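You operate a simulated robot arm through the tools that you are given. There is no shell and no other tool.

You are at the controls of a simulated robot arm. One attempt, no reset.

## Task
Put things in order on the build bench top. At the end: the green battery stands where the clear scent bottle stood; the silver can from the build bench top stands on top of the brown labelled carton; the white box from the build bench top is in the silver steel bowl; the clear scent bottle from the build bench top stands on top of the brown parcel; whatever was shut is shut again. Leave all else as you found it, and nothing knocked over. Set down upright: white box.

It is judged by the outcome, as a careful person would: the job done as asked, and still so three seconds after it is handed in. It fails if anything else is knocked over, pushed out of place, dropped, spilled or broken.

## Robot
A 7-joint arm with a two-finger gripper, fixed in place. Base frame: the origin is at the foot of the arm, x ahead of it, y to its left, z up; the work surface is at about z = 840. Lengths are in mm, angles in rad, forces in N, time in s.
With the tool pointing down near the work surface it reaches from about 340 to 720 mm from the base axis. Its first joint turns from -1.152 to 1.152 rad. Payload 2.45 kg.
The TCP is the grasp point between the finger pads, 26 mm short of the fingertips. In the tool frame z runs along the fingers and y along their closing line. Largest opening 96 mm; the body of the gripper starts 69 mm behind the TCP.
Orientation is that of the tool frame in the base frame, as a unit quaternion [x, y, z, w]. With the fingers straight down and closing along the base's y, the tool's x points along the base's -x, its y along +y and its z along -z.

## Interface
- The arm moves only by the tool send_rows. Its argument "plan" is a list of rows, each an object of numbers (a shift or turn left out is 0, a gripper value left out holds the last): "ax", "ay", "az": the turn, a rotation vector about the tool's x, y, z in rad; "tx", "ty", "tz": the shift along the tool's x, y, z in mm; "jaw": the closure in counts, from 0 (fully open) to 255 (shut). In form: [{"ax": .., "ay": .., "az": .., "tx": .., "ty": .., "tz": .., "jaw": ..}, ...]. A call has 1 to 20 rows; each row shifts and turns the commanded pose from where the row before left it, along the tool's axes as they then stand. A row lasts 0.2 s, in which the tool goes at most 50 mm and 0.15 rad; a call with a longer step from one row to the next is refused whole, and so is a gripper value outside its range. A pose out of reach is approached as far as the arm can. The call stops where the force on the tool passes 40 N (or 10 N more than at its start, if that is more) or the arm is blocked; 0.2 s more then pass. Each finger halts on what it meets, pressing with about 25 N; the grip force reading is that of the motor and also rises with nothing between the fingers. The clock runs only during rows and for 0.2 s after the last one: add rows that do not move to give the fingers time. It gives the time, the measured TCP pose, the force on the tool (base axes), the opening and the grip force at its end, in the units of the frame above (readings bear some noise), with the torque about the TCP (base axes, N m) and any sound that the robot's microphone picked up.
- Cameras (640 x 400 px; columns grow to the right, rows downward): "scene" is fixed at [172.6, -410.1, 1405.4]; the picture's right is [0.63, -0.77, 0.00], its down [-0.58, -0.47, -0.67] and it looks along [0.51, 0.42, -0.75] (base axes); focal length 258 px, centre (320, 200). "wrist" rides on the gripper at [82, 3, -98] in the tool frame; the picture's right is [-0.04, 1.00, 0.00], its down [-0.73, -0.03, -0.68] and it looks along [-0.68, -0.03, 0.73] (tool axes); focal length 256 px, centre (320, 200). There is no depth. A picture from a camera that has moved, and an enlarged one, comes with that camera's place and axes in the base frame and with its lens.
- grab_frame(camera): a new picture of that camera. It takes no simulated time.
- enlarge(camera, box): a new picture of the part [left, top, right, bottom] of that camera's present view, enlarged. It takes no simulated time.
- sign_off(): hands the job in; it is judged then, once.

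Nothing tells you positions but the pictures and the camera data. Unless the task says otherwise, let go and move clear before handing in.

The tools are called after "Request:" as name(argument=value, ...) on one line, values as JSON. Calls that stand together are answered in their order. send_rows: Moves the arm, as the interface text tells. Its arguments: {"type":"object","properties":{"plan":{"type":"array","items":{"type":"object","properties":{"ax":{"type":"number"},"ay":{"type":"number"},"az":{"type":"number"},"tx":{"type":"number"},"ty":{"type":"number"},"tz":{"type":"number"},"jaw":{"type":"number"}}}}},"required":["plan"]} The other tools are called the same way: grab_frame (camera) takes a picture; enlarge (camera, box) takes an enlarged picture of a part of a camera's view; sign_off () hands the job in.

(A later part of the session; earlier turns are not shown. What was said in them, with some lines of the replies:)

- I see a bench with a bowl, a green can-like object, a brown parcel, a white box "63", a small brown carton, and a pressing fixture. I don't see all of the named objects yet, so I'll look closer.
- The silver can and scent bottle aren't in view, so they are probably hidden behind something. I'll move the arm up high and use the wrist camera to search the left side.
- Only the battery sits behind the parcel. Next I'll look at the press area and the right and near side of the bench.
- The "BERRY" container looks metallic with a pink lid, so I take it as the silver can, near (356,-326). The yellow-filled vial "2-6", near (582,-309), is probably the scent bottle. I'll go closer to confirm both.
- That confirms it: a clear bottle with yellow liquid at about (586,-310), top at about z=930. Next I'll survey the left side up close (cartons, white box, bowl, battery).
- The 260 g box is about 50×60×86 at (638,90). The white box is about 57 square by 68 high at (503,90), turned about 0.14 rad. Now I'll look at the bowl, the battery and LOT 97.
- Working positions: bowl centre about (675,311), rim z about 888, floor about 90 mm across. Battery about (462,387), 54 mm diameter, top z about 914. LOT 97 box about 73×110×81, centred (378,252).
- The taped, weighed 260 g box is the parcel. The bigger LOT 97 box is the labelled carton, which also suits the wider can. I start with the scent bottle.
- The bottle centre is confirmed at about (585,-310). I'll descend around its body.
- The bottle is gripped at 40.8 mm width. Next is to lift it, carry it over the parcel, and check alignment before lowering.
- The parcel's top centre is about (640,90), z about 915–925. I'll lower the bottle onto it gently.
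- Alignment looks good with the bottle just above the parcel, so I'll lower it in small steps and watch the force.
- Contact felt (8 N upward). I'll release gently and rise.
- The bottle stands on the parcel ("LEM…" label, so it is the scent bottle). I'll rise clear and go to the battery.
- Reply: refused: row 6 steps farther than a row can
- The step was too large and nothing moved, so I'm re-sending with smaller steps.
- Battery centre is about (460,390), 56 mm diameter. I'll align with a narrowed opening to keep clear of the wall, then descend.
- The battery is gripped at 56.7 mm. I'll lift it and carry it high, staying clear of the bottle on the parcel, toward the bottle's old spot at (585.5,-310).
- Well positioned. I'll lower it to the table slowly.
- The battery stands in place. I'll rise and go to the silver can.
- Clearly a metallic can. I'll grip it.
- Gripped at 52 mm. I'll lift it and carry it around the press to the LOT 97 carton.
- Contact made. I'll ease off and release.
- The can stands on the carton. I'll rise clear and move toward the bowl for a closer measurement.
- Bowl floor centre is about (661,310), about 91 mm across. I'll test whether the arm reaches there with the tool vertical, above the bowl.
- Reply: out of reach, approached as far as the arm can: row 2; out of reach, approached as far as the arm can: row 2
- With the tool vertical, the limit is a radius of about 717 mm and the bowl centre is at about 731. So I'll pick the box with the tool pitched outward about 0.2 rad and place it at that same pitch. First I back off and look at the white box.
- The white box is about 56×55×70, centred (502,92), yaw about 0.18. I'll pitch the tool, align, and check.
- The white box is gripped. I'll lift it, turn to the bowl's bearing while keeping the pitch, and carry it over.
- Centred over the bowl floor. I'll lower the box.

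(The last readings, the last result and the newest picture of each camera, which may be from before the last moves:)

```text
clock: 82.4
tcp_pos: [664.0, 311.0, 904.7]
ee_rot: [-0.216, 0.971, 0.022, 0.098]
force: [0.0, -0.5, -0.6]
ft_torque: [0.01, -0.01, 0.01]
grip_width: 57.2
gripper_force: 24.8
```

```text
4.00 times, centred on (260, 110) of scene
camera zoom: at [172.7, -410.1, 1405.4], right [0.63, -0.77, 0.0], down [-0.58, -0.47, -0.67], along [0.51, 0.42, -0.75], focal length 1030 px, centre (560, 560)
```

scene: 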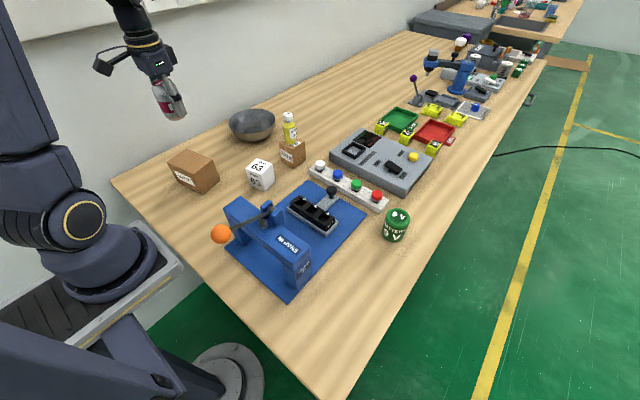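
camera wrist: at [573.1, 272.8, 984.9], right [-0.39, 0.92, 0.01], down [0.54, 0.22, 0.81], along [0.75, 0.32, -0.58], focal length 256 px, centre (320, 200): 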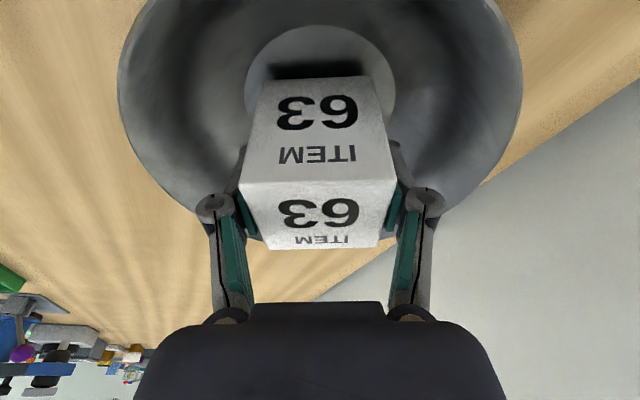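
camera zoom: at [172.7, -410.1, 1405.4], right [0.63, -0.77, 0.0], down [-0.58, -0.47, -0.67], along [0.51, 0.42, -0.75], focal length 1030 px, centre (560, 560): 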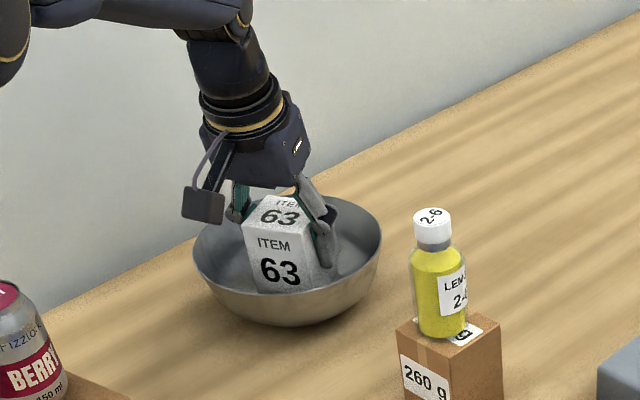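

Request:
send_rows(plan=[{"ty": 2.5}, {"tx": 1, "tz": 4.9}, {"tx": 0.4, "tz": 1.96}, {}])

Request:
send_rows(plan=[{"tx": 0.3, "tz": 1.47}, {"tx": 0.2, "tz": 1}, {}])

```text
clock: 83.4
tcp_pos: [661.8, 313.5, 897.6]
ee_rot: [-0.216, 0.971, 0.022, 0.096]
force: [0.4, 0.7, -1.7]
ft_torque: [-0.04, 0.02, -0.02]
grip_width: 57.4
gripper_force: 25.0
```

```text
clock: 84.2
tcp_pos: [662.3, 314.2, 896.1]
ee_rot: [-0.216, 0.971, 0.022, 0.099]
force: [-3.4, -1.8, 16.9]
ft_torque: [-0.25, 0.37, 0.0]
grip_width: 57.6
gripper_force: 25.2
```

Request:
enlarge(camera="wrist", box=[200, 0, 440, 200])

Request:
enlarge(camera="scene", box=[220, 90, 300, 150])

```text
2.00 times, centred on (320, 100) of wrist
camera zoom: at [571.2, 275.5, 975.9], right [-0.39, 0.92, 0.01], down [0.54, 0.22, 0.81], along [0.75, 0.32, -0.58], focal length 512 px, centre (320, 400)
```

zoom: 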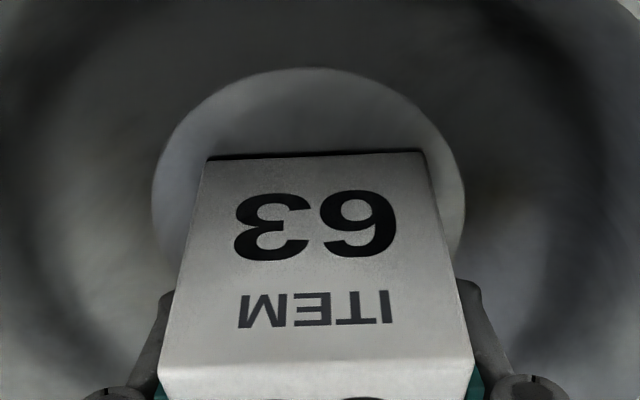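

```text
6.67 times, centred on (260, 120) of scene
camera zoom: at [172.2, -410.3, 1405.3], right [0.63, -0.77, 0.0], down [-0.58, -0.47, -0.67], along [0.51, 0.42, -0.75], focal length 1717 px, centre (720, 733)
```

zoom: 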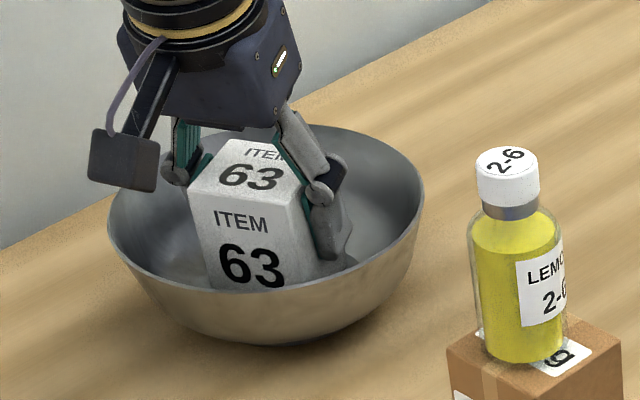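

The box rests on the bowl floor, well inside the flat area. I'll ease off and open.

Request:
send_rows(plan=[{"tx": -0.25, "tz": -1.2}, {"jaw": 90}, {"jaw": 75}, {"jaw": 58}, {}, {}])

Request:
grab_frame(camera="wrist")

Request:
enlarge(camera="scene", box=[220, 90, 300, 150])

```text
clock: 85.6
tcp_pos: [662.0, 314.1, 895.2]
ee_rot: [-0.216, 0.971, 0.022, 0.097]
force: [-0.8, 0.2, -0.6]
ft_torque: [0.01, -0.01, 0.0]
grip_width: 74.0
gripper_force: 0.0
```

```text
taken
camera wrist: at [570.8, 275.2, 975.7], right [-0.39, 0.92, 0.01], down [0.54, 0.22, 0.81], along [0.75, 0.32, -0.58], focal length 256 px, centre (320, 200)
```

wrist: 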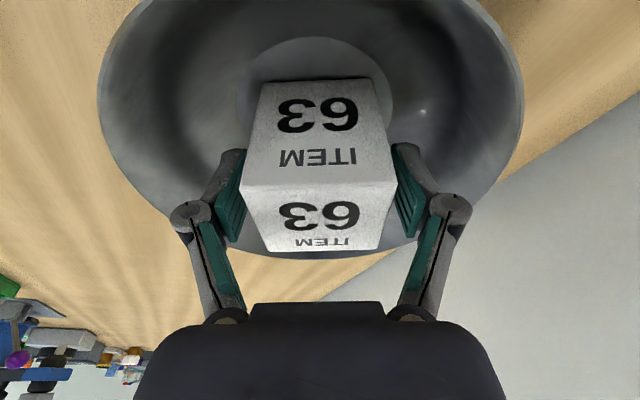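

```text
6.67 times, centred on (260, 120) of scene
camera zoom: at [172.6, -410.1, 1405.4], right [0.63, -0.77, 0.0], down [-0.58, -0.47, -0.67], along [0.51, 0.42, -0.75], focal length 1717 px, centre (720, 733)
```

zoom: 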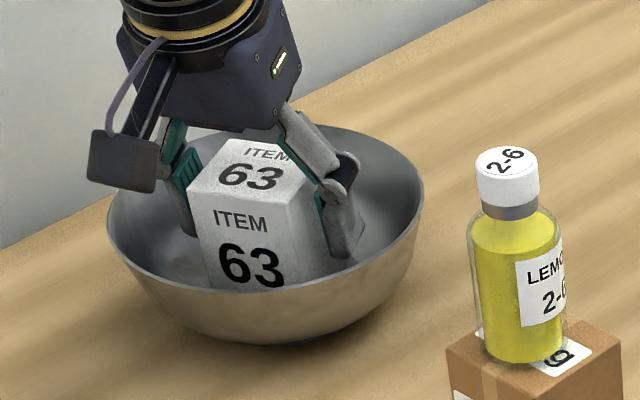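

Request:
send_rows(plan=[{"tz": -10}, {"tz": -30}, {"tz": -45}, {"tz": -40}, {"tx": 40}, {"tx": 40, "tz": -10}, {"ay": 0.1}, {"ay": 0.1}, {"az": 0.15}, {"az": 0.15}, {"tx": 30, "tz": -20}, {}])

Request:
grab_frame(camera="wrist")

Request:
grab_frame(camera="scene")

Request:
enlarge(camera="scene", box=[140, 80, 330, 210])

```text
clock: 88.2
tcp_pos: [535.1, 266.2, 1033.4]
ee_rot: [-0.068, 0.998, 0.001, 0.0]
force: [0.0, -0.5, -0.4]
ft_torque: [0.03, 0.01, 0.01]
grip_width: 73.9
gripper_force: 0.1
```

```text
taken
camera wrist: at [454.6, 259.8, 1131.6], right [-0.1, 1.0, 0.0], down [0.73, 0.07, 0.68], along [0.68, 0.07, -0.73], focal length 256 px, centre (320, 200)
```

wrist: 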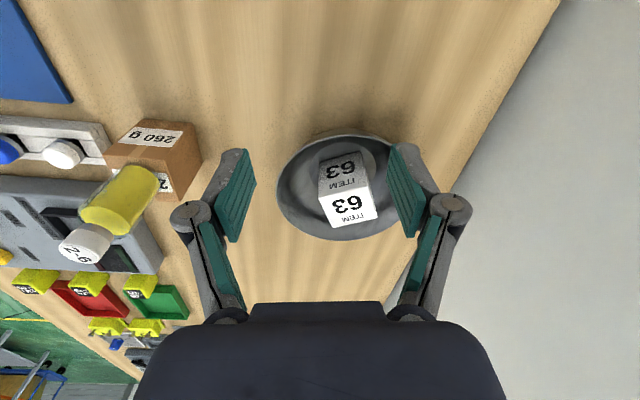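

```text
taken
```

scene: 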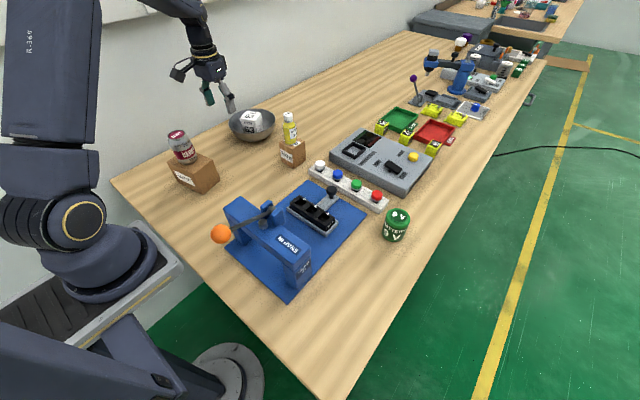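

```text
3.08 times, centred on (235, 145) of scene
camera zoom: at [172.6, -410.1, 1405.4], right [0.63, -0.77, 0.0], down [-0.58, -0.47, -0.67], along [0.51, 0.42, -0.75], focal length 792 px, centre (582, 369)
```

zoom: 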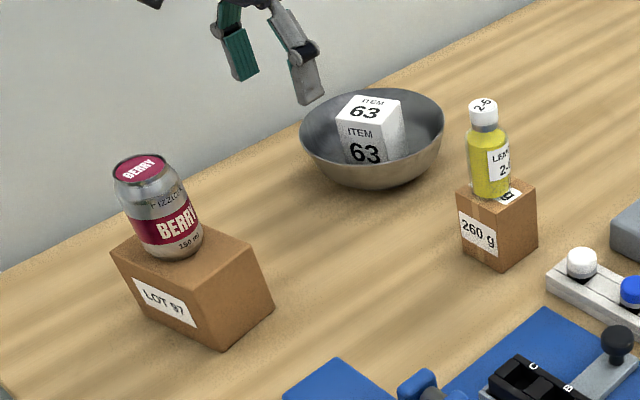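

Everything is in place: battery on the bottle's old spot, can on the LOT 97 carton, white box upright in the bowl, bottle on the taped parcel. Nothing was opened along the way. The gripper is clear, so after a short settle and a last look I'll hand it in.

Request:
send_rows(plan=[{"tz": -20, "tx": 20}, {}, {}, {}, {}, {}])

Request:
grab_frame(camera="scene")

```text
clock: 89.6
tcp_pos: [517.2, 263.7, 1052.3]
ee_rot: [-0.069, 0.998, 0.001, 0.0]
force: [-0.7, 0.0, 0.2]
ft_torque: [0.02, 0.02, -0.04]
grip_width: 74.2
gripper_force: 0.1
```

```text
taken
```

scene: 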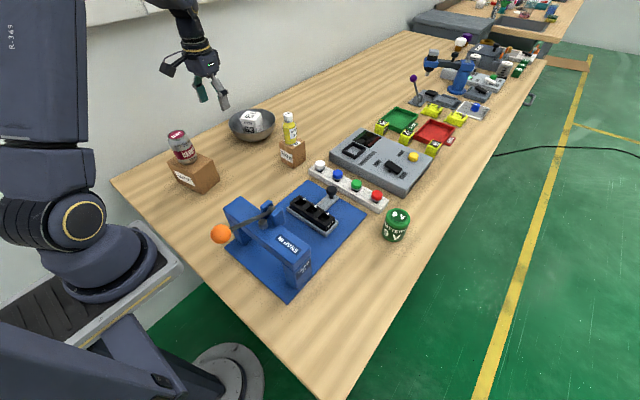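

The scene is stable and matches the request, so I'm handing it in.

Request:
sign_off()

```text
The job is handed in.
```

I've handed the job in. In the last picture before hand-in, all four objects were where you asked and standing steadily:

- **Green battery:** it stands where the clear scent bottle stood.
- **Silver can:** the "BERRY" can stands on the larger brown box marked "LOT 97", which I took to be the brown labelled carton.
- **White box:** the "ITEM 63" box is upright on the floor of the steel bowl.
- **Scent bottle:** the clear bottle of yellow liquid, marked "2-6", stands on the smaller brown box marked "260 g", which I took to be the brown parcel.

**Uncertain:** both brown boxes carry labels, so which was the carton and which the parcel was my judgement. I went by the tape and weight label on the smaller one, and by the wider can suiting the larger one. If you meant them the other way round, the can and bottle are on the wrong boxes.

I opened nothing, so there was nothing to shut again. I saw nothing else moved or knocked over.
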